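You operate a simulated robot arm through the tools that you are given. There is no shell and no other tool.

You run a simulated two-armed robot. Do the job below in one go: nothing can be reset, and whatever is moved stays where it is left.

Task
Fit the ink cartridge that the printer's display names.
Fine: the empty one stands in the cartridge stand's red hole; press the new one till it clicks and slide the lid shut, so that the display reads READY; leave the third cartridge where it stands.
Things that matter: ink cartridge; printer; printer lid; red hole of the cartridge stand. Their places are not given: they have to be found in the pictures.

It is judged by the outcome, as a careful person would: the job done as asked, and still so three seconds after it is handed in. It fails if anything else is knocked over, pushed out of place, dropped, spilled or broken. A push-on lid holds only when it is set on centred and level and pressed home; a screw cap is set on level and turned clockwise until tight.

Robot
Two 7-joint arms with fingered hands on one trunk that stands fixed in place. Base frame: the origin is at the foot of the trunk, x ahead of it, y to its left, z up; the work surface is at about z = 750. Readings come in mm, rad, newtons and seconds.
The left shoulder is at [60, 138, 897], the right one opposite. With the tool pointing down near the work surface each hand reaches from about 420 to 920 mm from the base axis, measured 20 degrees to its own side. Payload 4 kg a hand.
Tool frame (each hand has its own): the origin (TCP) lies between the finger pads and is the grasp point; the fingertips stand 36 mm ahead of it; z points along the fingers, y is the line along which they close. The gripper opens to 120 mm; its body begins 42 mm behind the TCP. The gripper is a hand of 5 fingers: y runs from the thumb to the fingers, the wrist lies at [-15, -109, -200] in the tool frame, and closing takes about 1.5 s.
Orientation is told as [roll, pitch, yaw] about the base's x, y, z axes, in that order, counted from this pose: with the fingers straight down and the wrist toward the robot, the tool's x, y and z point along [0, 1, 0], [1, 0, 0] and [0, 0, -1] of the base frame.

Tools
- The arms move only by the tool step_arm. It takes "left_steps", "right_steps" or both (then of equal length, played together; a hand with none holds still); each is a list of rows, each a list of 7 numbers: the shift along the tool's x, y, z in units of 40 mm (1.0 is 40 mm), then the turn, a rotation vector about the tool's x, y, z in units of 6 degrees (1.0 is 6 degrees), then the finger opening in mm, from 0 to 120. In form: [[tx, ty, tz, rx, ry, rz, hand], ...]. A call has 1 to 20 rows; each row shifts and turns the commanded pose from where the row before left it, along the tool's axes as they then stand. A call with a number of a shift or a turn outside -1 to 1 is refused whole. Each row takes 0.2 s and may step no farther than 50 mm and 0.15 rad from the row before; otherwise, or with a gripper value out of range, the whole call is refused. Where a pose cannot be reached the arm comes as near as it can. A force on the tool above 40 N (or 10 N above the force at the start of the call, whichever is more), or a blocked arm, ends the call early, and 0.2 s more pass. Each finger travels about 153 mm/s and halts on what it meets, pressing with about 24 N; the grip force reading is that of the motor and also rises with nothing between the fingers. The clock runs only during rows and for 0.2 s after the last one: add rows that do not move to give the fingers time. It gives the time, the measured TCP pose, the force on the tool (base axes), the opening and the grip force at its end, in the units of the frame above (readings bear some noise), with the torque about the TCP (base axes, N m) and any sound that the robot's microphone picked up, and new pictures: "views" is both (left out), scene, wrist or none (wrist: the cameras of the hands that moved).
- Cameras (640 x 400 px; columns grow to the right, rows downward): "scene" is now at [35.8, -15.4, 1541.5]; the picture's right is [-0.11, -0.99, 0.00], its down [-0.59, 0.07, -0.80] and it looks along [0.80, -0.09, -0.60] (base axes); focal length 355 px, centre (320, 200). "left" rides on the left gripper at [-69, -79, -131] in its tool frame; the picture's right is [-0.78, -0.29, 0.55], its down [0.55, -0.73, 0.40] and it looks along [0.29, 0.61, 0.74] (tool axes); focal length 222 px, centre (320, 200). "right" rides on the right gripper at [69, -79, -131] in its tool frame; the picture's right is [-0.78, 0.29, -0.55], its down [-0.55, -0.73, 0.40] and it looks along [-0.29, 0.61, 0.74] (tool axes); focal length 222 px, centre (320, 200).
- slide_trunk(by): slides the trunk up (or, below 0, down) by that many mm; the arms and the scene camera ride with it, the base frame stays. It gives what a move gives, with no picture.
- hand_shape(shape, hand): the hand has 5 fingers and takes this shape, open, in about a second: jaw (thumb against the fingers, like two jaws); tri (thumb and two fingers); tip (a fingertip pinch); poke (one finger out to press); point (the index stretched); flat (the hand flat); cup (the hand cupped); fist (a fist). The gripper value then closes the fingers along that shape, each until it touches; the sizes above hold for jaw. It gives what a move gives, with no picture.
- head_to(pan, tilt): turns the head with the scene camera to pan (to the left, within 1.501 rad either way) and tilt (down, from -0.506 to 1.204), counted from straight ahead of the robot. It gives what a move gives, and a new picture of the scene camera.
- pixel_to_xyz(camera, pixels): for up to 12 pixels [column, row] of the newest picture of that camera ("zoom" is the newest enlarged one), the place [x, y, z] in the base frame of the surface seen there, good to about 2 mm, but the place of the scene camera against the robot may be out by one fixed shift of up to 25 mm in any direction. It takes no simulated time.
- zoom(camera, box): a new picture of the part [left, top, right, bottom] of that camera's present view, enlarged. It takes no simulated time.
- close_job(): hands the job in; it is judged then, once.

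Open the grippers and draw the arms clear of the work before you hand the job in, unless the task says otherwise.

The tools are called after "Request:" by a JSON object that holds its "name" and its "arguments". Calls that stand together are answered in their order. step_arm: Moves the arms, as the interface text tells. Its arguments: {"type":"object","properties":{"left_steps":{"type":"array","items":{"type":"array","items":{"type":"number"}}},"right_steps":{"type":"array","items":{"type":"array","items":{"type":"number"}}},"views":{"type":"string","enum":["both","scene","wrist","none"]}},"required":[]} The other tools are called the same way: slide_trunk (by) moves the trunk up or down; hand_shape (shape, hand) gives the hand a shape; head_to (pan, tilt) turns the head that bears the scene camera; pixel_to_xyz (camera, pixels) gives the place of the surface under pixels of a picture; zoom (camera, box) takes an enlarged picture of a part of a camera's view; close_job () hands the job in.

At the start:

```text
clock: 0.0
left_tool_pos: [657.4, 157.4, 1114.7]
left_tool_rot: [0.001, 0.001, 0.001]
left_force: [-0.2, -0.6, -0.7]
left_moment: [-0.01, -0.02, 0.0]
left_width: 119.8
left_grip_force: 0.0
left_shape: jaw
right_tool_pos: [593.9, -347.5, 1163.6]
right_tool_rot: [0.0, -0.001, 0.001]
right_force: [-0.6, -0.1, -0.7]
right_moment: [0.0, 0.0, 0.0]
right_width: 119.8
right_grip_force: 0.1
right_shape: jaw
trunk travel left (down, up): [-475.0, 115.0]
head pan, tilt (commanded): [-0.113, 0.641]
```

scene: 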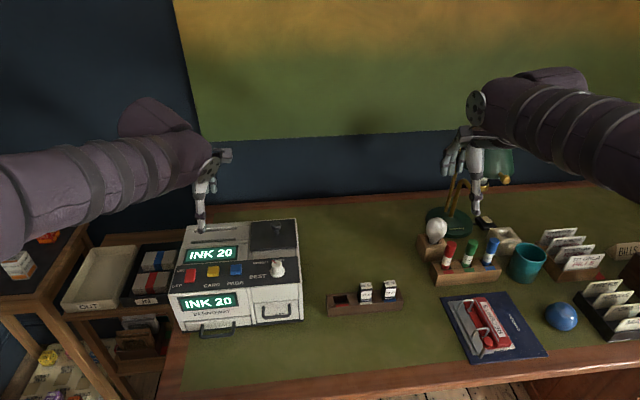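
right: 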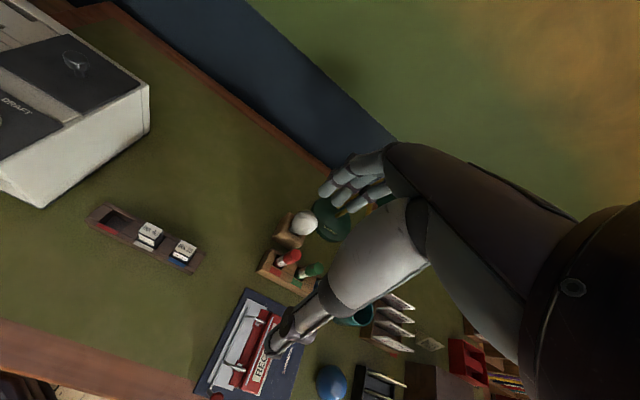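
left: 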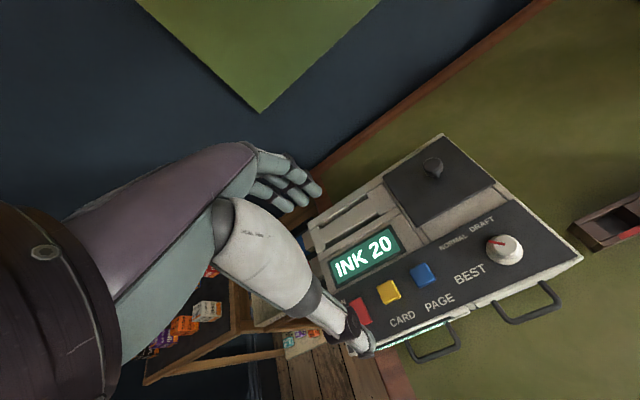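

The display reads "INK 20" (scene ~(210,255)); the stand with two cartridges is at about (365,300). I zoom on the printer and the stand to learn details.

Request:
{"name": "zoom", "arguments": {"camera": "scene", "box": [160, 210, 320, 340]}}

Request:
{"name": "zoom", "arguments": {"camera": "scene", "box": [315, 270, 415, 325]}}

Request:
{"name": "zoom", "arguments": {"camera": "right", "box": [70, 190, 220, 290]}}

Request:
{"name": "zoom", "arguments": {"camera": "left", "box": [290, 120, 600, 370]}}

```text
3.08 times, centred on (240, 275) of scene
```

zoom: 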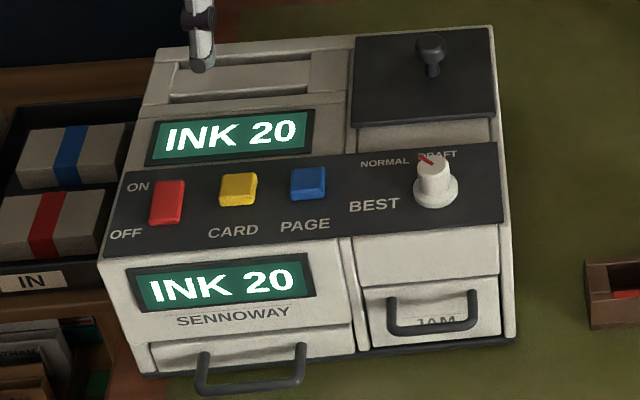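

```text
6.40 times, centred on (365, 298) of scene
```

zoom: 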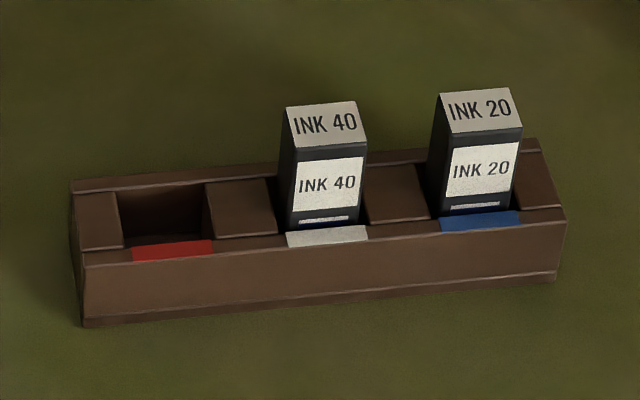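

```text
4.00 times, centred on (145, 240) of right
```

zoom: 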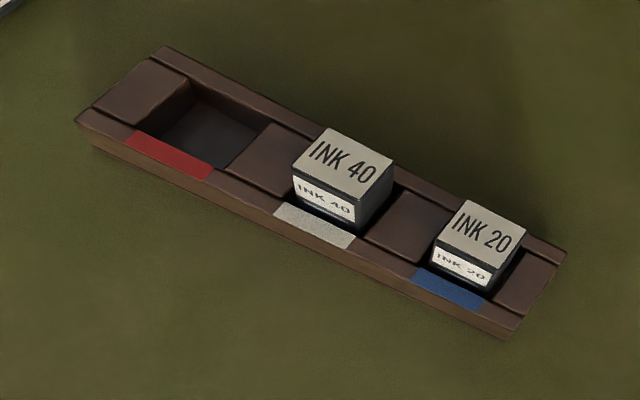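

```text
1.60 times, centred on (445, 245) of left
```

zoom: 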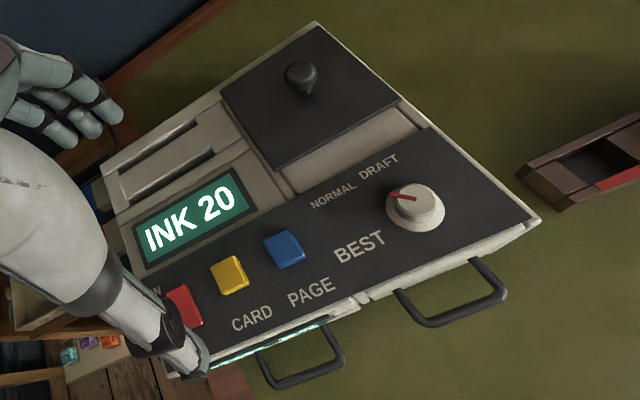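

I measure the printer, lid, knob and stand in both scene and wrist cameras, to find the scene camera's shift.

Request:
{"name": "pixel_to_xyz", "arguments": {"camera": "left", "pixels": [[443, 136], [510, 183], [423, 205], [386, 172], [434, 160], [436, 172], [580, 260], [360, 262], [503, 248], [470, 200], [460, 210], [420, 235]]}}

Request:
{"name": "pixel_to_xyz", "arguments": {"camera": "scene", "pixels": [[249, 222], [298, 221], [300, 249], [248, 251], [268, 224], [302, 284], [277, 265], [266, 253], [346, 300], [366, 288], [390, 285], [210, 254]]}}

Request:
{"name": "pixel_to_xyz", "arguments": {"camera": "right", "pixels": [[151, 229], [145, 245], [185, 246], [179, 258], [120, 222], [108, 205], [89, 219], [211, 252], [196, 273], [130, 212], [148, 100], [105, 40]]}}

```text
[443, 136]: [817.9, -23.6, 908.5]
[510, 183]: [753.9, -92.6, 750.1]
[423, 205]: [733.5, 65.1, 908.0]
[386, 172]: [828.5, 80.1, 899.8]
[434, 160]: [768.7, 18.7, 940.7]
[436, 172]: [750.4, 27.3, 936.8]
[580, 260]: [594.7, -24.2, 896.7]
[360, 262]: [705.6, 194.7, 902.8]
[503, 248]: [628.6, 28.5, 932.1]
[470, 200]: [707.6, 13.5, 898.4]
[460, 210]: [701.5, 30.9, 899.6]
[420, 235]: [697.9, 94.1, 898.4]
```

```text
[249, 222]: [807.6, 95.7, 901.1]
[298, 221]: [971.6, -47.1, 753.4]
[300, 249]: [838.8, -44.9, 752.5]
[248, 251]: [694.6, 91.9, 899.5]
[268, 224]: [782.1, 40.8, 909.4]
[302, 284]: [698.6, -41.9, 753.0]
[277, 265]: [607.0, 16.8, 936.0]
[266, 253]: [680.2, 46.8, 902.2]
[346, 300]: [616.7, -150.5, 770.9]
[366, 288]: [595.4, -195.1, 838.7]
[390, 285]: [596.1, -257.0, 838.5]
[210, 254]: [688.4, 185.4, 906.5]
```

```text
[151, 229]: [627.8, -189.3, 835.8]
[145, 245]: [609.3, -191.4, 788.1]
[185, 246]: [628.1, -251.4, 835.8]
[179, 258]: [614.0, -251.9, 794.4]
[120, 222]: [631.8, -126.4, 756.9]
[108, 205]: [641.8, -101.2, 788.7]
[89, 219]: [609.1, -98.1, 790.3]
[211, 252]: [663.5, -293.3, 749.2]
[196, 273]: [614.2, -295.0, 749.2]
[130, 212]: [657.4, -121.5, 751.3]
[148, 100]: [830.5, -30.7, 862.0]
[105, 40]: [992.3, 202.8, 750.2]
```

Left-wrist readings put the lid top near z≈908 and its knob near (768,19,940). I zoom in on the lid for precise edges.

Request:
{"name": "zoom", "arguments": {"camera": "left", "box": [370, 125, 530, 225]}}

```text
4.00 times, centred on (450, 175) of left
```

zoom: 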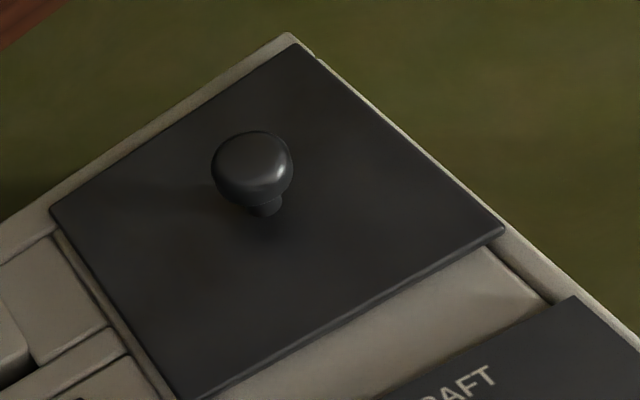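

Request:
{"name": "pixel_to_xyz", "arguments": {"camera": "zoom", "pixels": [[295, 50], [60, 210], [185, 390], [497, 230], [290, 38], [253, 155], [270, 185], [218, 165], [262, 210], [400, 330], [530, 290], [575, 305]]}}

```text
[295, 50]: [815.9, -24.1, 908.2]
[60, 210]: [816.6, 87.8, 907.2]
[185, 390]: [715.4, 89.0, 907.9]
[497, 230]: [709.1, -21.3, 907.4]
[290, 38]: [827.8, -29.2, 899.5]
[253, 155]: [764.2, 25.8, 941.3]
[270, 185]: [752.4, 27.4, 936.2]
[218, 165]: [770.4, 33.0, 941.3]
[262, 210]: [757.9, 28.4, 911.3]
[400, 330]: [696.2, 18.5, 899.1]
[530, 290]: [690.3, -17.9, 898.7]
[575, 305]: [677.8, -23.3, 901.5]
```

Lid top spans x≈709–818, y≈-24–89 and its knob is near (761,27). Now I zoom on the stand in both cameras to get cartridge dimensions and the scene camera's shift.

Request:
{"name": "zoom", "arguments": {"camera": "right", "box": [80, 195, 224, 285]}}

Request:
{"name": "pixel_to_xyz", "arguments": {"camera": "zoom", "pixels": [[318, 115], [388, 150], [352, 195], [282, 157], [465, 195], [535, 230], [500, 278], [432, 235], [178, 60], [262, 115], [215, 155], [128, 105]]}}

```text
4.44 times, centred on (152, 240) of right
```

zoom: 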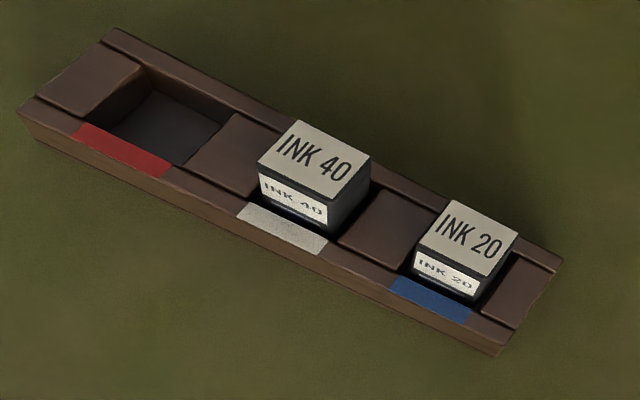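

```text
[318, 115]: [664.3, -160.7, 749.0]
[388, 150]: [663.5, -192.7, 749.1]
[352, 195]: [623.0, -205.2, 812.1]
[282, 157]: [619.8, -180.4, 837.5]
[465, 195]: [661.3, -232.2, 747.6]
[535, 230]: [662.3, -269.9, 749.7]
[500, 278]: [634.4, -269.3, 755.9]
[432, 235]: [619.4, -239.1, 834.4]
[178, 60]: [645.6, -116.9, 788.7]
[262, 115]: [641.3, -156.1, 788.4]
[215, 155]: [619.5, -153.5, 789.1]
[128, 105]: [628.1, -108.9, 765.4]
```

Using the correct zoom picture now, I measure the cartridge top corners, the red hole corners and the hole floor.

Request:
{"name": "pixel_to_xyz", "arguments": {"camera": "zoom", "pixels": [[298, 124], [368, 158], [333, 200], [261, 163], [454, 203], [516, 237], [482, 277], [420, 244], [147, 72], [225, 120], [180, 163], [95, 125]]}}

Request:
{"name": "zoom", "arguments": {"camera": "scene", "box": [315, 270, 415, 325]}}

Request:
{"name": "pixel_to_xyz", "arguments": {"camera": "zoom", "pixels": [[290, 108], [352, 103], [363, 139], [301, 145], [442, 95], [508, 90], [520, 127], [456, 132], [130, 245], [210, 240], [205, 185], [115, 195]]}}

```text
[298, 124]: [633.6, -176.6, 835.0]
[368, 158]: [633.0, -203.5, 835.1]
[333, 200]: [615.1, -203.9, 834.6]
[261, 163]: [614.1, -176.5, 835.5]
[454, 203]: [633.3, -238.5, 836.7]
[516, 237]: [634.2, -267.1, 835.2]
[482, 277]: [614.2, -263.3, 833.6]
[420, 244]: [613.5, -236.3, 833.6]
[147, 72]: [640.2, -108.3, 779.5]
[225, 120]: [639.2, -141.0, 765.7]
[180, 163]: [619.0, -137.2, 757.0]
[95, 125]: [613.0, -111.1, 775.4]
```

```text
6.40 times, centred on (365, 298) of scene
```

zoom: 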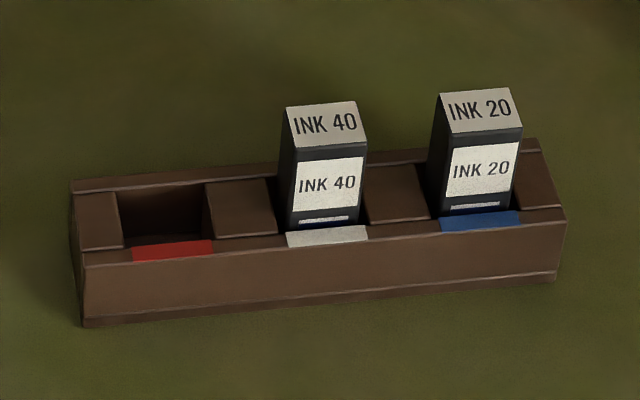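

```text
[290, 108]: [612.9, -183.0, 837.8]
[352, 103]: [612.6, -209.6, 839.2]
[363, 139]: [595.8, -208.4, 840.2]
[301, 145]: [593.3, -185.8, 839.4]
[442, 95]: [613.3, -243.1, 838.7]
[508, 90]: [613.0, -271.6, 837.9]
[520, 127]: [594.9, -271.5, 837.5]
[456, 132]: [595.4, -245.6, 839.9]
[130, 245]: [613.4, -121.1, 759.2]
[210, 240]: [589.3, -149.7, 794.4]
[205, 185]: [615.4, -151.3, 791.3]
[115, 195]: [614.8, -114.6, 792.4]
```

Scene camera shift is about (+20,+6.5,-3.5) mm; cartridges are ~22×28 mm, tops at z≈835. Now I bring the left hand above the lid's knob (761,27) at a safe height.

Request:
{"name": "step_arm", "arguments": {"left_steps": [[-0.65, 0.52, 0.2, 0, 0, 0, 120], [-0.65, 0.52, 0.2, 0, 0, 0, 120], [-0.65, 0.52, 0.2, 0, 0, 0, 120], [-0.65, 0.52, 0.2, 0, 0, 0, 120], [-0.65, 0.52, 0.2, 0, 0, 0, 120], [0, 0, 0, 0, 0, 0, 120]]}}

```text
clock: 1.4
left_tool_pos: [761.6, 26.2, 1073.6]
left_tool_rot: [0.0, 0.0, 0.0]
left_force: [-0.8, 0.4, 0.0]
left_moment: [0.03, 0.02, 0.0]
left_width: 119.8
left_grip_force: 0.0
left_shape: jaw
right_tool_pos: [594.4, -347.6, 1162.9]
right_tool_rot: [0.0, -0.001, 0.001]
right_force: [-0.2, 0.7, 0.6]
right_moment: [-0.01, 0.03, 0.02]
right_width: 119.6
right_grip_force: 0.0
right_shape: jaw
trunk travel left (down, up): [-475.0, 115.0]
head pan, tilt (commanded): [-0.113, 0.641]
```

scene: 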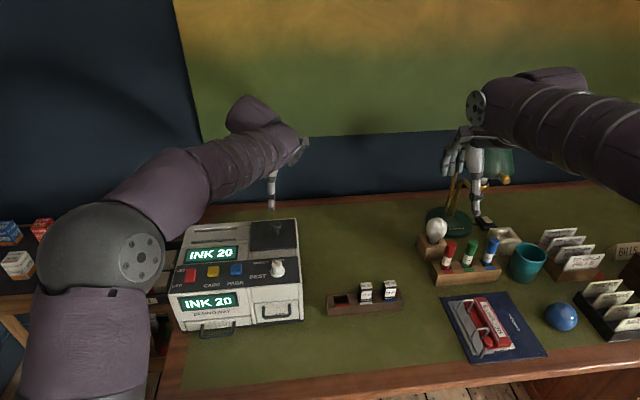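
left: 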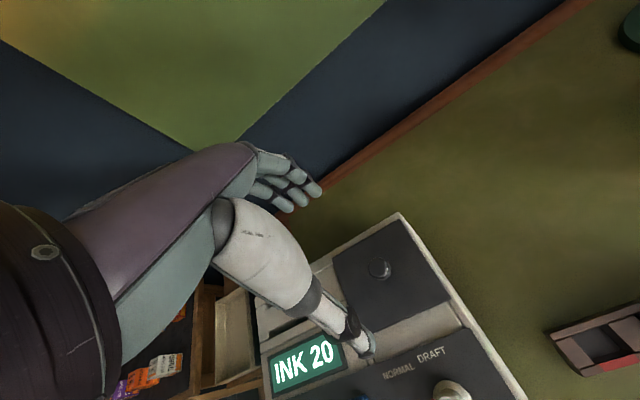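

The left hand hangs over the lid with the knob seen at (380,267) in the left picture. I zoom there to fix the knob's centre and the lid rails.

Request:
{"name": "zoom", "arguments": {"camera": "left", "box": [310, 205, 470, 305]}}

```text
4.00 times, centred on (390, 255) of left
```

zoom: 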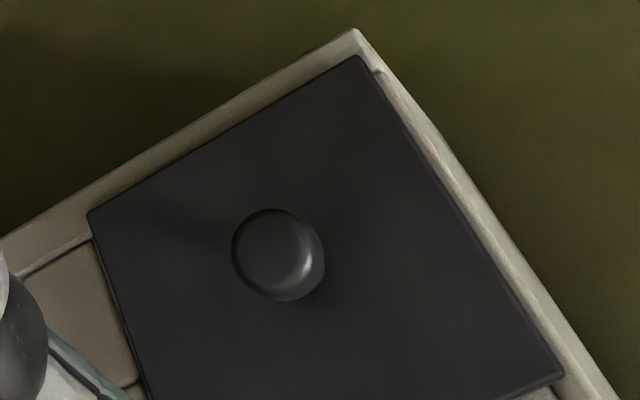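

Request:
{"name": "pixel_to_xyz", "arguments": {"camera": "zoom", "pixels": [[280, 245], [280, 215], [245, 250], [310, 240], [285, 285], [360, 60], [92, 215], [558, 375], [352, 35], [20, 270], [400, 110], [200, 300]]}}

```text
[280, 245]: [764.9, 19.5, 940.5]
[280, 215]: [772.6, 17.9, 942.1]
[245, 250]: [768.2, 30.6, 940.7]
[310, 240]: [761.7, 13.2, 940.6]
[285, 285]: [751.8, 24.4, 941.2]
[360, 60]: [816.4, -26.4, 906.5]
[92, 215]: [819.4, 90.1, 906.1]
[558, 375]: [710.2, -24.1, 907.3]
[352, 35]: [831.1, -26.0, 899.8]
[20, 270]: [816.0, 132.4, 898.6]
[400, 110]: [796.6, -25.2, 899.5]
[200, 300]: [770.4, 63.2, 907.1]
```

The knob's centre is about (763,23) with its top at z≈941, lid top at z≈907. I lower the open left hand so fingertips straddle the knob at z≈917.

Request:
{"name": "step_arm", "arguments": {"left_steps": [[-0.05, 0.04, 0.76, 0, 0, 0, 120], [0, 0, 0.76, 0, 0, 0, 120], [0, 0, 0.76, 0, 0, 0, 120], [0, 0, 0.7, 0, 0, 0, 120], [0, 0, 0, 0, 0, 0, 120]]}}

```text
clock: 2.6
left_tool_pos: [762.3, 24.6, 954.9]
left_tool_rot: [0.001, 0.002, 0.0]
left_force: [-0.4, -0.2, -0.4]
left_moment: [0.01, 0.04, 0.0]
left_width: 119.9
left_grip_force: 0.0
left_shape: jaw
right_tool_pos: [594.7, -348.2, 1164.9]
right_tool_rot: [-0.001, -0.001, -0.001]
right_force: [0.1, 0.9, -0.1]
right_moment: [0.0, 0.02, 0.03]
right_width: 119.5
right_grip_force: 0.1
right_shape: jaw
trunk travel left (down, up): [-475.0, 115.0]
head pan, tilt (commanded): [-0.113, 0.641]
```

scene: 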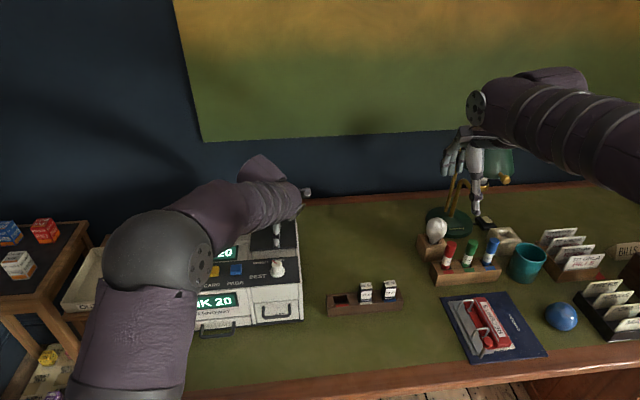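
left: 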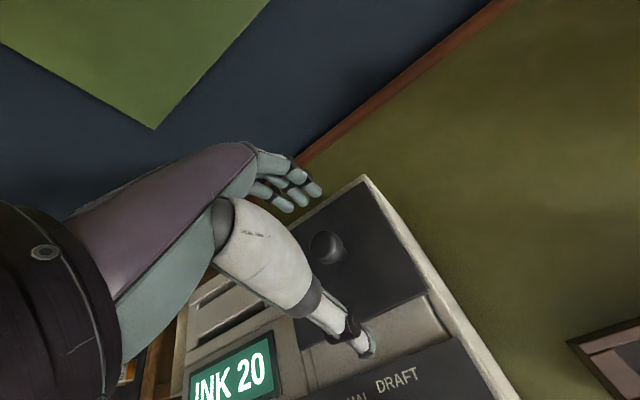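

The knob sits between thumb and fingers (left picture (326,248), right below the TCP). I close the left hand on it.

Request:
{"name": "step_arm", "arguments": {"left_steps": [[0, 0, 0, 0, 0, 0, 60], [0, 0, 0, 0, 0, 0, 30], [0, 0, 0, 0, 0, 0, 15], [0, 0, 0, 0, 0, 0, 12], [0, 0, 0, 0, 0, 0, 12], [0, 0, 0, 0, 0, 0, 12], [0, 0, 0, 0, 0, 0, 12]]}}

```text
clock: 4.2
left_tool_pos: [761.4, 24.7, 951.9]
left_tool_rot: [0.002, 0.003, -0.001]
left_force: [-7.4, 0.1, -12.7]
left_moment: [-0.02, 0.16, -0.05]
left_width: 12.8
left_grip_force: 23.9
left_shape: jaw
right_tool_pos: [595.2, -348.6, 1162.1]
right_tool_rot: [0.0, 0.001, 0.001]
right_force: [0.0, -0.5, 0.6]
right_moment: [-0.01, 0.01, 0.0]
right_width: 119.6
right_grip_force: 0.0
right_shape: jaw
trunk travel left (down, up): [-475.0, 115.0]
head pan, tilt (commanded): [-0.113, 0.641]
```

scene: 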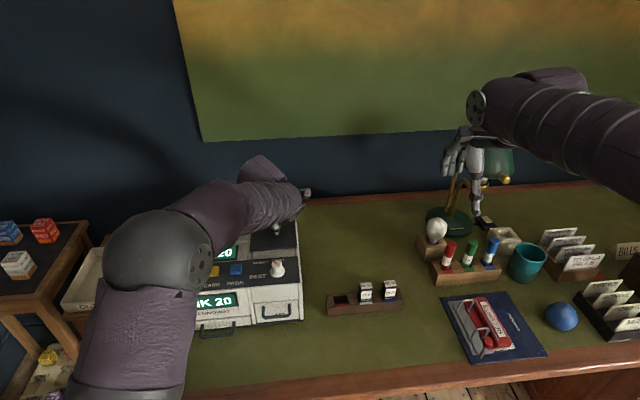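
left: 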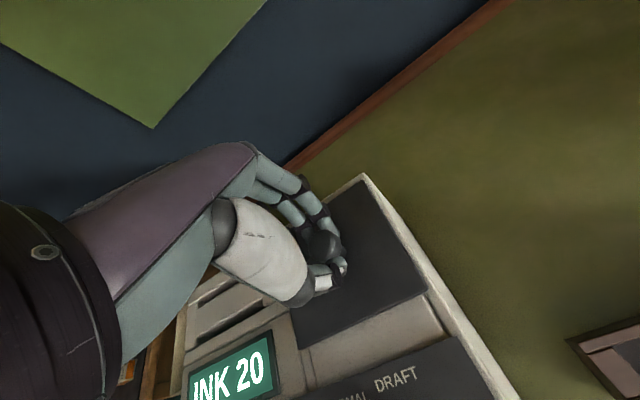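

The hand holds the knob (width 12.8 at its neck). I try a small push backward (+x, tool y) of 12 mm to see which way the lid runs.

Request:
{"name": "step_arm", "arguments": {"left_steps": [[0, 0.1, 0, 0, 0, 0, 12], [0, 0.1, 0, 0, 0, 0, 12], [0, 0.1, 0, 0, 0, 0, 12], [0, 0, 0, 0, 0, 0, 12]]}}

```text
clock: 5.2
left_tool_pos: [771.6, 25.1, 952.3]
left_tool_rot: [0.002, 0.006, 0.0]
left_force: [-33.7, -1.3, -12.1]
left_moment: [0.01, 0.83, -0.02]
left_width: 14.0
left_grip_force: 24.2
left_shape: jaw
right_tool_pos: [592.3, -347.5, 1163.4]
right_tool_rot: [-0.001, -0.001, 0.0]
right_force: [0.3, 0.5, -0.4]
right_moment: [0.03, -0.03, -0.01]
right_width: 119.9
right_grip_force: 0.0
right_shape: jaw
trunk travel left (down, up): [-475.0, 115.0]
head pan, tilt (commanded): [-0.113, 0.641]
```

scene: 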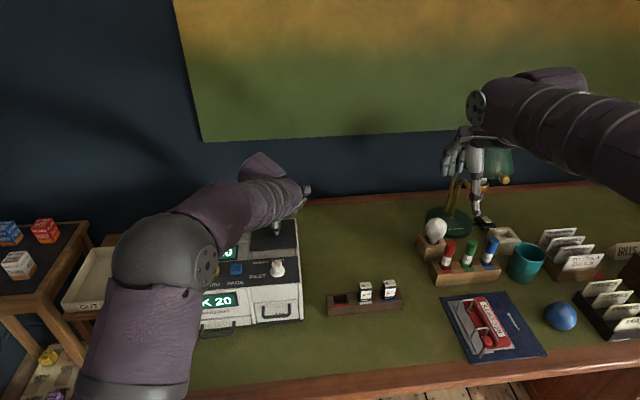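
left: 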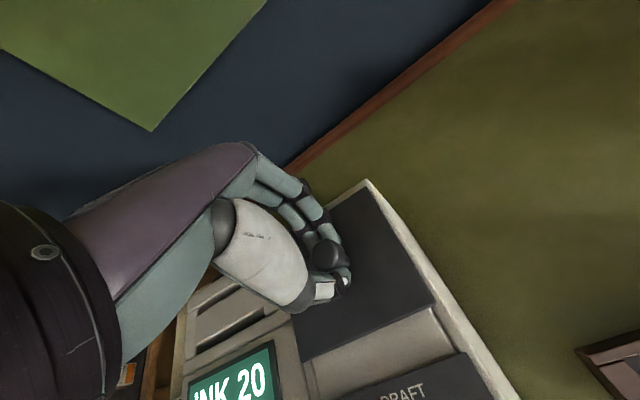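

Force rose to 34 N while the TCP moved 10 mm. I check whether the lid moved against the printer or the fingers merely slipped.

Request:
{"name": "zoom", "arguments": {"camera": "left", "box": [280, 165, 520, 315]}}

Request:
{"name": "pixel_to_xyz", "arguments": {"camera": "left", "pixels": [[367, 182], [363, 188], [433, 304], [303, 358], [325, 245], [430, 262], [475, 358]]}}

```text
2.67 times, centred on (400, 240) of left
```

zoom: 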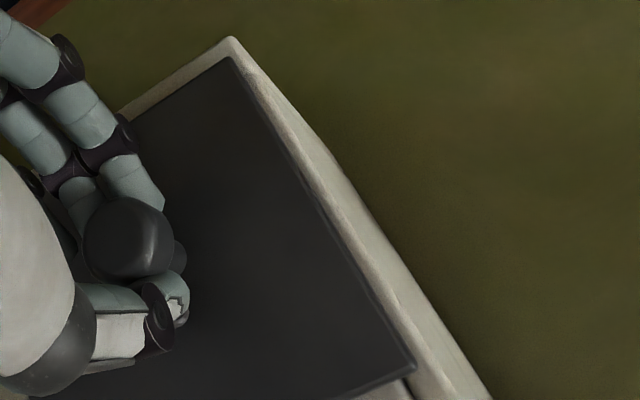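

```text
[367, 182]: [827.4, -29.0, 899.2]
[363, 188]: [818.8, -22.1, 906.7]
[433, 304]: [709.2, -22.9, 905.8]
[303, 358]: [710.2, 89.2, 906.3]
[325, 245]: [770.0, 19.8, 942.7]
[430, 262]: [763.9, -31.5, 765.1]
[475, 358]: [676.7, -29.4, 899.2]
```

The lid did not move: its corners are still at x=709 and 819, so backward is blocked. I ease back, then try a small pull forward (-x).

Request:
{"name": "step_arm", "arguments": {"left_steps": [[0, -0.1, 0, 0, 0, 0, 12], [0, -0.1, 0, 0, 0, 0, 12], [0, -0.1, 0, 0, 0, 0, 12], [0, -0.1, 0, 0, 0, 0, 12], [0, -0.1, 0, 0, 0, 0, 12], [0, 0, 0, 0, 0, 0, 12]]}}

Request:
{"name": "zoom", "arguments": {"camera": "left", "box": [260, 165, 540, 340]}}

```text
clock: 6.6
left_tool_pos: [758.5, 25.7, 954.6]
left_tool_rot: [-0.001, 0.002, -0.001]
left_force: [8.7, -2.1, -22.2]
left_moment: [-0.04, -0.21, -0.02]
left_width: 10.1
left_grip_force: 24.1
left_shape: jaw
right_tool_pos: [597.0, -349.2, 1161.3]
right_tool_rot: [0.0, 0.001, -0.001]
right_force: [-0.8, 0.0, 0.4]
right_moment: [0.0, 0.02, 0.0]
right_width: 119.7
right_grip_force: 0.0
right_shape: jaw
trunk travel left (down, up): [-475.0, 115.0]
head pan, tilt (commanded): [-0.113, 0.641]
```

scene: 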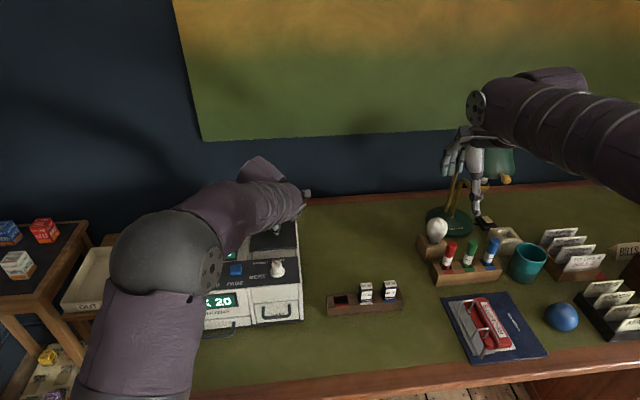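
left: 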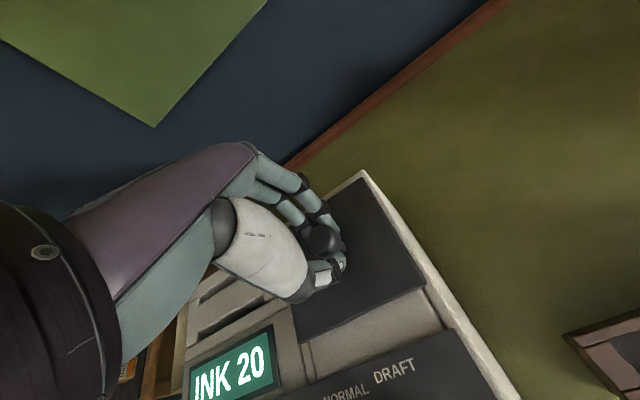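

```text
2.29 times, centred on (400, 252) of left
```

zoom: 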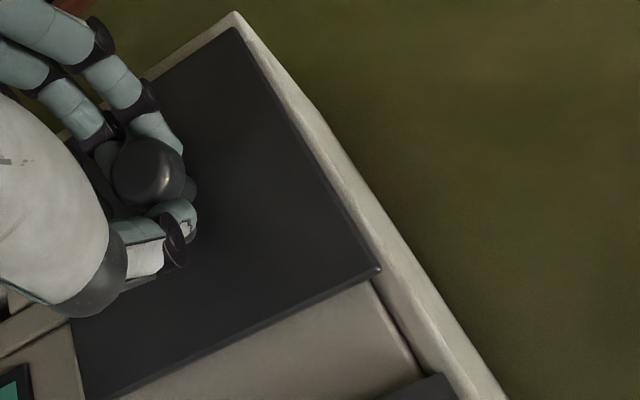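

Request:
{"name": "pixel_to_xyz", "arguments": {"camera": "zoom", "pixels": [[235, 30], [236, 15], [378, 270], [85, 395], [340, 330], [415, 370], [390, 285], [430, 345], [150, 165], [270, 60]]}}

```text
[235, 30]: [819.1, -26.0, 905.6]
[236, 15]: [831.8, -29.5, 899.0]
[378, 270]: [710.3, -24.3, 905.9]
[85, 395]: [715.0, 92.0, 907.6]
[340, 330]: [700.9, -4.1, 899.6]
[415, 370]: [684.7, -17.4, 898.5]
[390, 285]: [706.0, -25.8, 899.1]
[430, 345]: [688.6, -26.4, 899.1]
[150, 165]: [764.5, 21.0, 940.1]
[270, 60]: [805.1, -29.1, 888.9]
```

Lid still at x 710–819; force forward is only 9 N yet. I pull a bit further forward (-x) in small steps.

Request:
{"name": "step_arm", "arguments": {"left_steps": [[0, -0.1, 0, 0, 0, 0, 12], [0, -0.1, 0, 0, 0, 0, 12], [0, 0, 0, 0, 0, 0, 12]], "views": "wrist"}}

Request:
{"name": "zoom", "arguments": {"camera": "left", "box": [260, 165, 540, 340]}}

```text
clock: 7.4
left_tool_pos: [750.8, 26.7, 952.5]
left_tool_rot: [0.0, 0.003, 0.0]
left_force: [24.0, -0.2, -24.3]
left_moment: [0.0, -0.33, 0.06]
left_width: 9.1
left_grip_force: 24.0
left_shape: jaw
right_tool_pos: [600.0, -348.7, 1161.1]
right_tool_rot: [0.0, 0.003, 0.0]
right_force: [0.2, -0.2, -0.4]
right_moment: [-0.02, -0.04, -0.02]
right_width: 119.7
right_grip_force: 0.1
right_shape: jaw
trunk travel left (down, up): [-475.0, 115.0]
head pan, tilt (commanded): [-0.113, 0.641]
```

left: 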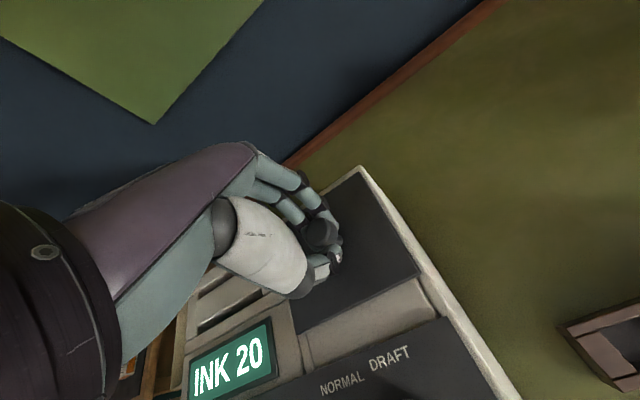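

```text
2.29 times, centred on (400, 252) of left
```

zoom: 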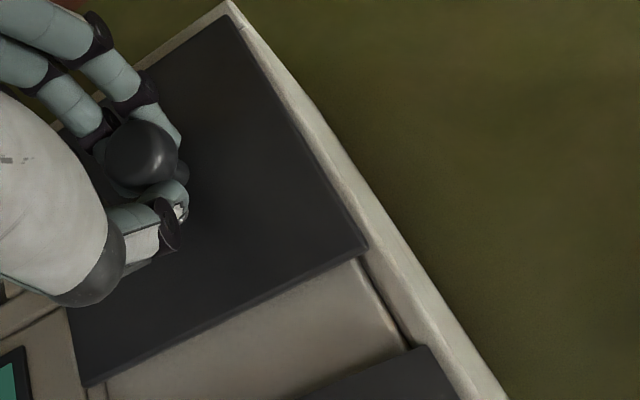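

Request:
{"name": "pixel_to_xyz", "arguments": {"camera": "zoom", "pixels": [[227, 20], [228, 4], [365, 246], [85, 382], [140, 150], [385, 290], [375, 300], [420, 350], [90, 393]]}}

```text
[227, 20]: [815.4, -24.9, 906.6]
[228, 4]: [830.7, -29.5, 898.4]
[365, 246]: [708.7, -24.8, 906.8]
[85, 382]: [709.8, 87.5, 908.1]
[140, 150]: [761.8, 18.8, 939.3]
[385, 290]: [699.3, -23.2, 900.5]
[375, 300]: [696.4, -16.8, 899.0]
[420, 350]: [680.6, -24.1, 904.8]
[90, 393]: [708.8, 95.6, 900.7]
```

The lid has not moved along x either way (still 709–818), so it may run along y. I recentre on the knob and try a small shift to the robot's right (-y, tool -x).

Request:
{"name": "step_arm", "arguments": {"left_steps": [[0, 0.2, 0, 0, 0, 0, 12], [0, 0.2, 0, 0, 0, 0, 12], [-0.1, 0, 0, 0, 0, 0, 12], [-0.1, 0, 0, 0, 0, 0, 12], [-0.1, 0, 0, 0, 0, 0, 12], [0, 0, 0, 0, 0, 0, 12]], "views": "wrist"}}

Request:
{"name": "zoom", "arguments": {"camera": "left", "box": [260, 165, 540, 340]}}

```text
clock: 8.8
left_tool_pos: [761.4, 13.1, 951.5]
left_tool_rot: [0.002, 0.007, 0.0]
left_force: [-20.2, -1.6, -23.0]
left_moment: [-0.06, 0.56, 0.04]
left_width: 9.6
left_grip_force: 24.3
left_shape: jaw
right_tool_pos: [594.3, -348.6, 1163.4]
right_tool_rot: [0.001, 0.0, 0.0]
right_force: [-0.2, 0.1, -0.1]
right_moment: [-0.03, -0.02, -0.04]
right_width: 119.7
right_grip_force: 0.1
right_shape: jaw
trunk travel left (down, up): [-475.0, 115.0]
head pan, tilt (commanded): [-0.113, 0.641]
```

left: 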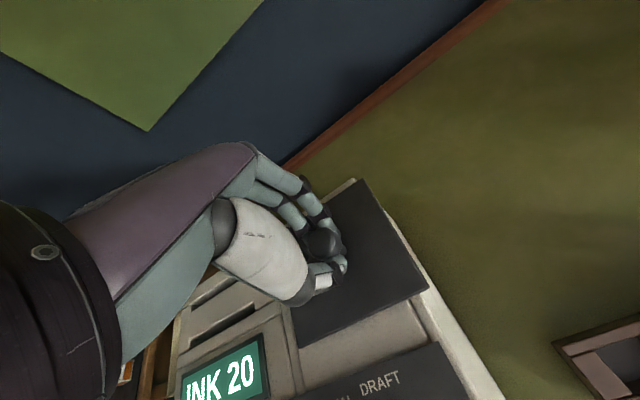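

```text
2.29 times, centred on (400, 252) of left
```

zoom: 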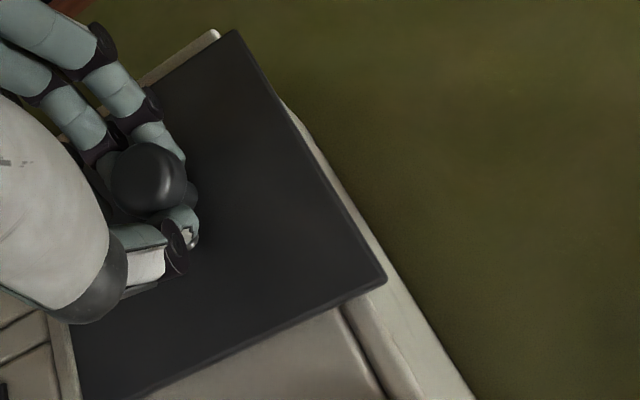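

The lid slid right freely (its right edge now overhangs the printer, y force only 1.6 N). I keep sliding it to -y by about 88 mm, easing the x load a little.

Request:
{"name": "step_arm", "arguments": {"left_steps": [[-0.15, -0.06, 0, 0, 0, 0, 12], [-0.2, 0, 0, 0, 0, 0, 12], [-0.2, 0, 0, 0, 0, 0, 12], [-0.2, 0, 0, 0, 0, 0, 12], [-0.2, 0, 0, 0, 0, 0, 12], [-0.2, 0, 0, 0, 0, 0, 12], [-0.2, 0, 0, 0, 0, 0, 12], [-0.2, 0, 0, 0, 0, 0, 12], [-0.2, 0, 0, 0, 0, 0, 12], [-0.2, 0, 0, 0, 0, 0, 12], [-0.2, 0, 0, 0, 0, 0, 12], [0, 0, 0, 0, 0, 0, 12]]}}

Request:
{"name": "zoom", "arguments": {"camera": "left", "box": [180, 165, 500, 365]}}

```text
clock: 11.4
left_tool_pos: [760.8, -72.3, 953.0]
left_tool_rot: [0.003, 0.007, 0.0]
left_force: [-9.7, 0.5, -23.6]
left_moment: [0.0, 0.4, 0.03]
left_width: 9.6
left_grip_force: 24.2
left_shape: jaw
right_tool_pos: [595.6, -348.9, 1162.5]
right_tool_rot: [0.001, 0.002, 0.002]
right_force: [0.0, -0.5, -0.3]
right_moment: [0.0, 0.0, 0.01]
right_width: 119.9
right_grip_force: 0.1
right_shape: jaw
trunk travel left (down, up): [-475.0, 115.0]
head pan, tilt (commanded): [-0.113, 0.641]
```

scene: 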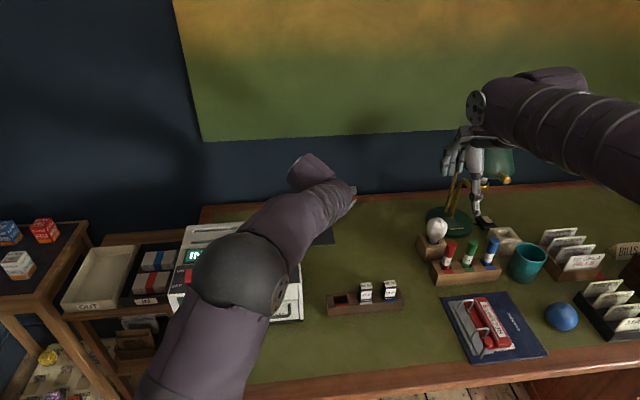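
left: 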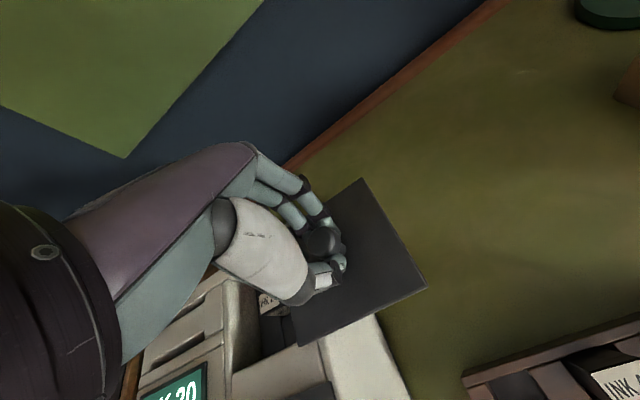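

```text
2.00 times, centred on (340, 265) of left
```

zoom: 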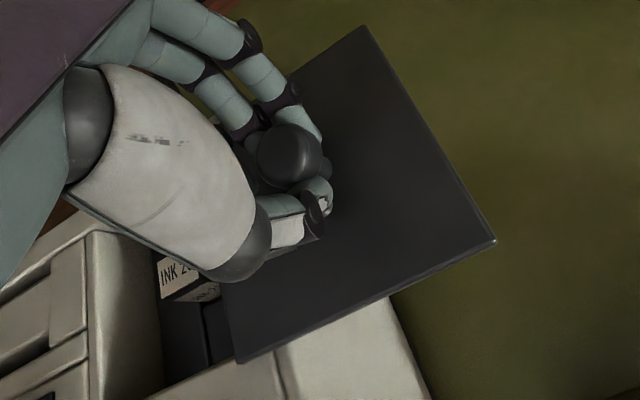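

The lid has slid to the right and the bay with an INK 20 label shows at zoom (180,275). I measure the lid's and bay's edges.

Request:
{"name": "pixel_to_xyz", "arguments": {"camera": "zoom", "pixels": [[237, 358], [365, 30], [490, 240], [225, 290], [180, 275], [190, 295], [205, 340], [185, 350], [165, 345], [95, 240], [270, 385]]}}

```text
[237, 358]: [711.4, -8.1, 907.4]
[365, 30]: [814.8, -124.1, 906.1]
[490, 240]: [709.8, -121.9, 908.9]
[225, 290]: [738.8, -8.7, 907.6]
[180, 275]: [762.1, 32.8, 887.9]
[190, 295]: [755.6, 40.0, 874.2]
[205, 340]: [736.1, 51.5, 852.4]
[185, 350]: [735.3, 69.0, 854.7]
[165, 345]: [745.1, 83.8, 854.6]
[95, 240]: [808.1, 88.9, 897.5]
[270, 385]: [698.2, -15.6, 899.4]
```

The lid is constrained on a rail (24 N upward from the grip doesn't lift it). I slide a little further to find its end stop.

Request:
{"name": "step_arm", "arguments": {"left_steps": [[-0.1, 0, 0, 0, 0, 0, 12], [-0.1, 0, 0, 0, 0, 0, 12], [-0.1, 0, 0, 0, 0, 0, 12], [-0.1, 0, 0, 0, 0, 0, 12], [0, 0, 0, 0, 0, 0, 12]], "views": "wrist"}}

Request:
{"name": "zoom", "arguments": {"camera": "left", "box": [180, 165, 500, 365]}}

```text
clock: 12.6
left_tool_pos: [761.0, -88.0, 952.4]
left_tool_rot: [0.002, 0.005, 0.001]
left_force: [-9.4, 1.6, -25.1]
left_moment: [0.01, 0.35, 0.07]
left_width: 9.7
left_grip_force: 24.6
left_shape: jaw
right_tool_pos: [594.4, -347.2, 1162.6]
right_tool_rot: [-0.002, 0.002, -0.001]
right_force: [0.3, -0.2, 0.2]
right_moment: [0.01, 0.02, 0.02]
right_width: 119.8
right_grip_force: 0.0
right_shape: jaw
trunk travel left (down, up): [-475.0, 115.0]
head pan, tilt (commanded): [-0.113, 0.641]
```

left: 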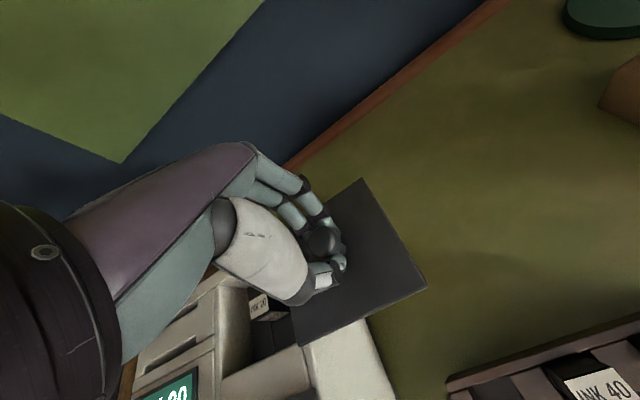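

```text
2.00 times, centred on (340, 265) of left
```

zoom: 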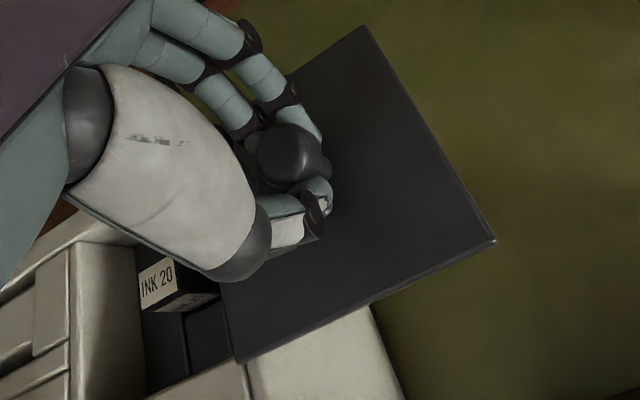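

The lid's left edge now is at about y≈-25, so the bay is clear. I open the left hand and lift it off the knob.

Request:
{"name": "step_arm", "arguments": {"left_steps": [[0, 0, 0, 0, 0, 0, 60], [0, 0, 0, 0, 0, 0, 120], [0, 0, 0, 0, 0, 0, 120], [0, 0, 0, 0, 0, 0, 120], [0, 0, 0, 0, 0, 0, 120], [0, 0, -0.5, 0, 0, 0, 120], [0, 0, -1, 0, 0, 0, 120], [0, 0, -1, 0, 0, 0, 120], [0, 0, -1, 0, 0, 0, 120], [0.8, 0, 0, 0, 0, 0, 120], [1, 0, 0, 0, 0, 0, 120], [1, 0, 0, 0, 0, 0, 120], [1, 0, 0, 0, 0, 0, 120], [0, 0, 0, 0, 0, 0, 120]]}}

Request:
{"name": "zoom", "arguments": {"camera": "left", "box": [260, 165, 580, 365]}}

```text
clock: 15.6
left_tool_pos: [762.2, 61.0, 1093.2]
left_tool_rot: [-0.001, 0.002, -0.001]
left_force: [0.6, -0.8, 0.3]
left_moment: [0.0, 0.01, 0.0]
left_width: 119.8
left_grip_force: 0.1
left_shape: jaw
right_tool_pos: [594.4, -348.7, 1163.1]
right_tool_rot: [0.001, 0.0, -0.001]
right_force: [-0.6, -0.1, 0.6]
right_moment: [0.03, -0.02, 0.01]
right_width: 119.8
right_grip_force: 0.2
right_shape: jaw
trunk travel left (down, up): [-475.0, 115.0]
head pan, tilt (commanded): [-0.113, 0.641]
```

scene: 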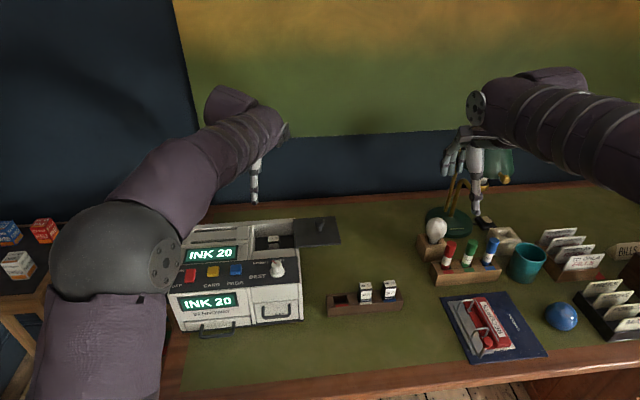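
left: 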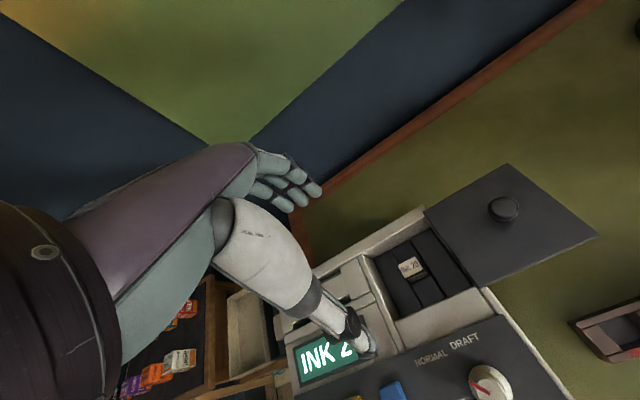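

```text
2.00 times, centred on (420, 265) of left
```

zoom: 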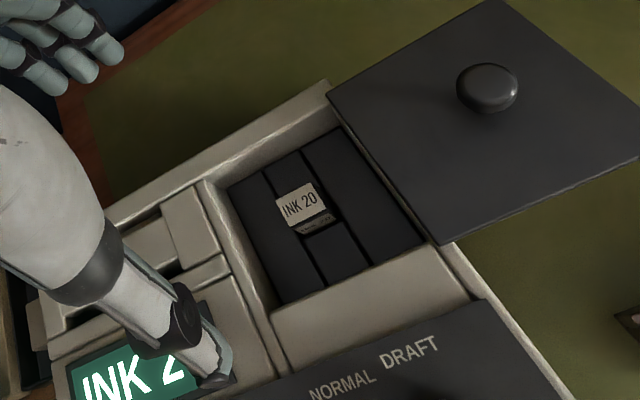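

The lid stays level on its rail, and the bay shows the old cartridge in a central slot. I zoom closer and measure.

Request:
{"name": "zoom", "arguments": {"camera": "left", "box": [360, 220, 488, 300]}}

Request:
{"name": "zoom", "arguments": {"camera": "scene", "box": [240, 210, 350, 270]}}

```text
5.00 times, centred on (424, 260) of left
```

zoom: 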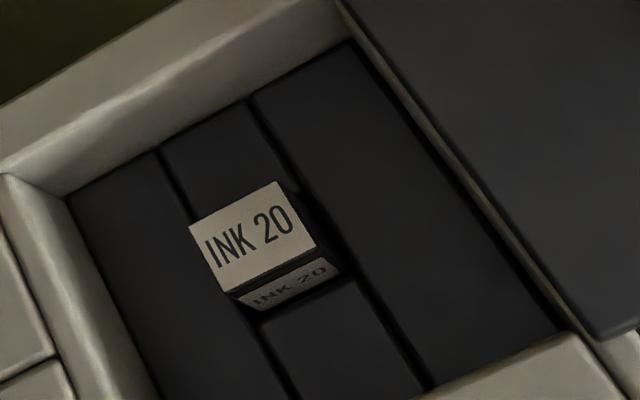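

```text
5.82 times, centred on (295, 240) of scene
```

zoom: 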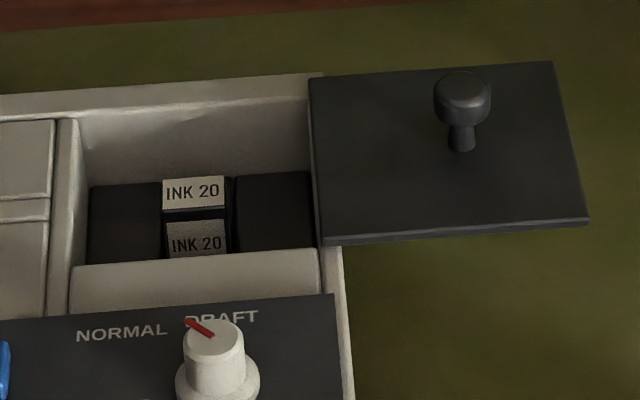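

Request:
{"name": "pixel_to_xyz", "arguments": {"camera": "zoom", "pixels": [[165, 180], [222, 176], [224, 206], [168, 210], [195, 194], [125, 188], [270, 176], [180, 272], [82, 270], [316, 255], [90, 150], [300, 120]]}}

Request:
{"name": "zoom", "arguments": {"camera": "left", "box": [360, 220, 488, 300]}}

Request:
{"name": "pixel_to_xyz", "arguments": {"camera": "zoom", "pixels": [[194, 229], [275, 186], [312, 243], [230, 287], [255, 237], [100, 220], [200, 160], [330, 130], [340, 340], [520, 300], [70, 200], [355, 45]]}}

```text
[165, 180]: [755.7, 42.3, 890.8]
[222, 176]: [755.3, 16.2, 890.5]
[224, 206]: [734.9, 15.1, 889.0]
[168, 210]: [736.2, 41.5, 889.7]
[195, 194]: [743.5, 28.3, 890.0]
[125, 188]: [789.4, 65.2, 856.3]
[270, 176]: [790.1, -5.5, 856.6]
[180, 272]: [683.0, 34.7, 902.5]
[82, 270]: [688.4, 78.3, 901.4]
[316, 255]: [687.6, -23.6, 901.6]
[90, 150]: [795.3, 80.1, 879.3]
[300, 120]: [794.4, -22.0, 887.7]
```

```text
5.00 times, centred on (424, 260) of left
```

zoom: 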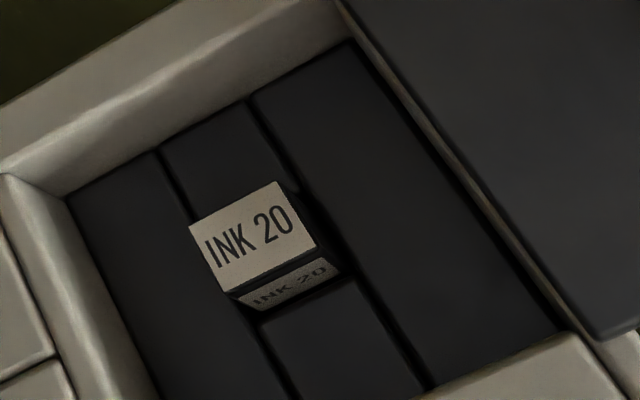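

```text
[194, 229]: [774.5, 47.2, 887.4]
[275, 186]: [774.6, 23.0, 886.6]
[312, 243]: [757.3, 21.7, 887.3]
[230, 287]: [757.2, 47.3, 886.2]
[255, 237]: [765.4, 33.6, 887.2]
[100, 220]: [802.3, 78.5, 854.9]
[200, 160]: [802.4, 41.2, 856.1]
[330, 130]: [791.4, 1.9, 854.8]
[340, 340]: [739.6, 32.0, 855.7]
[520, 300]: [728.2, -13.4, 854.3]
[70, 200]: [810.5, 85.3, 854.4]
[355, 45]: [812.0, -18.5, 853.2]
```

Old cartridge: centre about (766,35), top z≈887, standing 32 mm above the bay blocks (z≈855), walls at about ±46 mm. I'll use the right hand for cartridges; first I try the "tri" shape in the air and look at it.

Request:
{"name": "hand_shape", "arguments": {"shape": "tri", "hand": "right"}}

Request:
{"name": "zoom", "arguments": {"camera": "scene", "box": [420, 70, 580, 240]}}

Request:
{"name": "zoom", "arguments": {"camera": "right", "box": [150, 100, 470, 400]}}

```text
clock: 16.5
left_tool_pos: [761.2, 62.1, 1094.7]
left_tool_rot: [0.0, 0.001, 0.001]
left_force: [-0.1, -0.9, 0.8]
left_moment: [0.01, 0.0, 0.01]
left_width: 119.6
left_grip_force: 0.1
left_shape: jaw
right_tool_pos: [594.5, -348.6, 1163.0]
right_tool_rot: [-0.001, 0.001, -0.001]
right_force: [0.4, 0.5, -0.6]
right_moment: [-0.01, -0.01, 0.02]
right_width: 119.9
right_grip_force: 0.0
right_shape: tri
trunk travel left (down, up): [-475.0, 115.0]
head pan, tilt (commanded): [-0.113, 0.641]
```

```text
2.35 times, centred on (500, 155) of scene
```

zoom: 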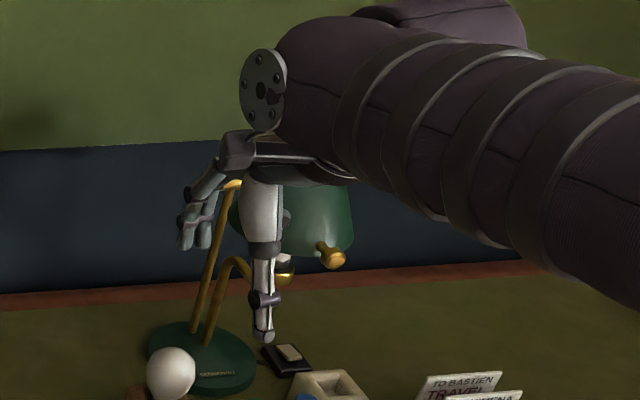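

```text
1.33 times, centred on (310, 250) of right
```

zoom: 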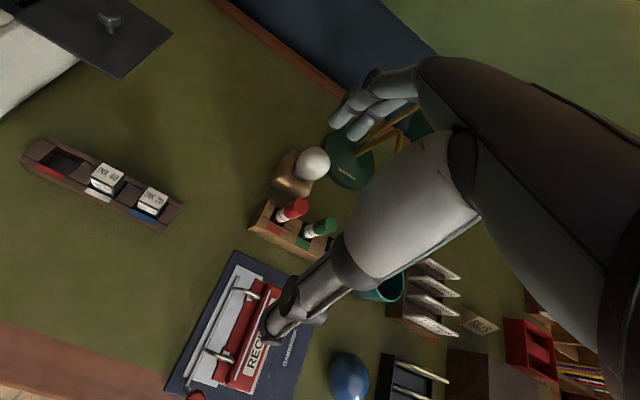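

"tri" shows the thumb and two fingers extended. I close it to 45 mm in the air to see how the fingertips lie.

Request:
{"name": "step_arm", "arguments": {"right_steps": [[0, 0, 0, 0, 0, 0, 45], [0, 0, 0, 0, 0, 0, 45], [0, 0, 0, 0, 0, 0, 45], [0, 0, 0, 0, 0, 0, 45], [0, 0, 0, 0, 0, 0, 45]], "views": "none"}}

Request:
{"name": "zoom", "arguments": {"camera": "right", "box": [200, 150, 440, 350]}}

Request:
{"name": "zoom", "arguments": {"camera": "scene", "box": [440, 90, 540, 220]}}

```text
clock: 17.7
left_tool_pos: [761.2, 63.8, 1094.2]
left_tool_rot: [0.001, -0.001, -0.001]
left_force: [0.2, 0.2, 1.1]
left_moment: [0.01, 0.02, 0.02]
left_width: 119.9
left_grip_force: 0.1
left_shape: jaw
right_tool_pos: [594.0, -349.3, 1162.1]
right_tool_rot: [-0.001, 0.0, 0.001]
right_force: [0.2, -0.6, -0.1]
right_moment: [0.01, -0.01, 0.0]
right_width: 45.3
right_grip_force: 0.1
right_shape: tri
trunk travel left (down, up): [-475.0, 115.0]
head pan, tilt (commanded): [-0.113, 0.641]
```

```text
2.00 times, centred on (320, 250) of right
```

zoom: 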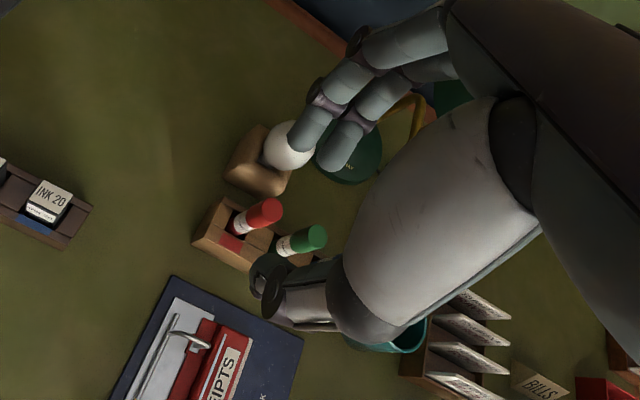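

```text
3.08 times, centred on (490, 155) of scene
```

zoom: 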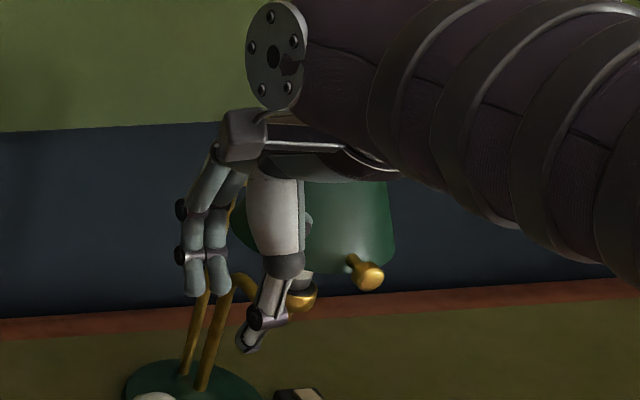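

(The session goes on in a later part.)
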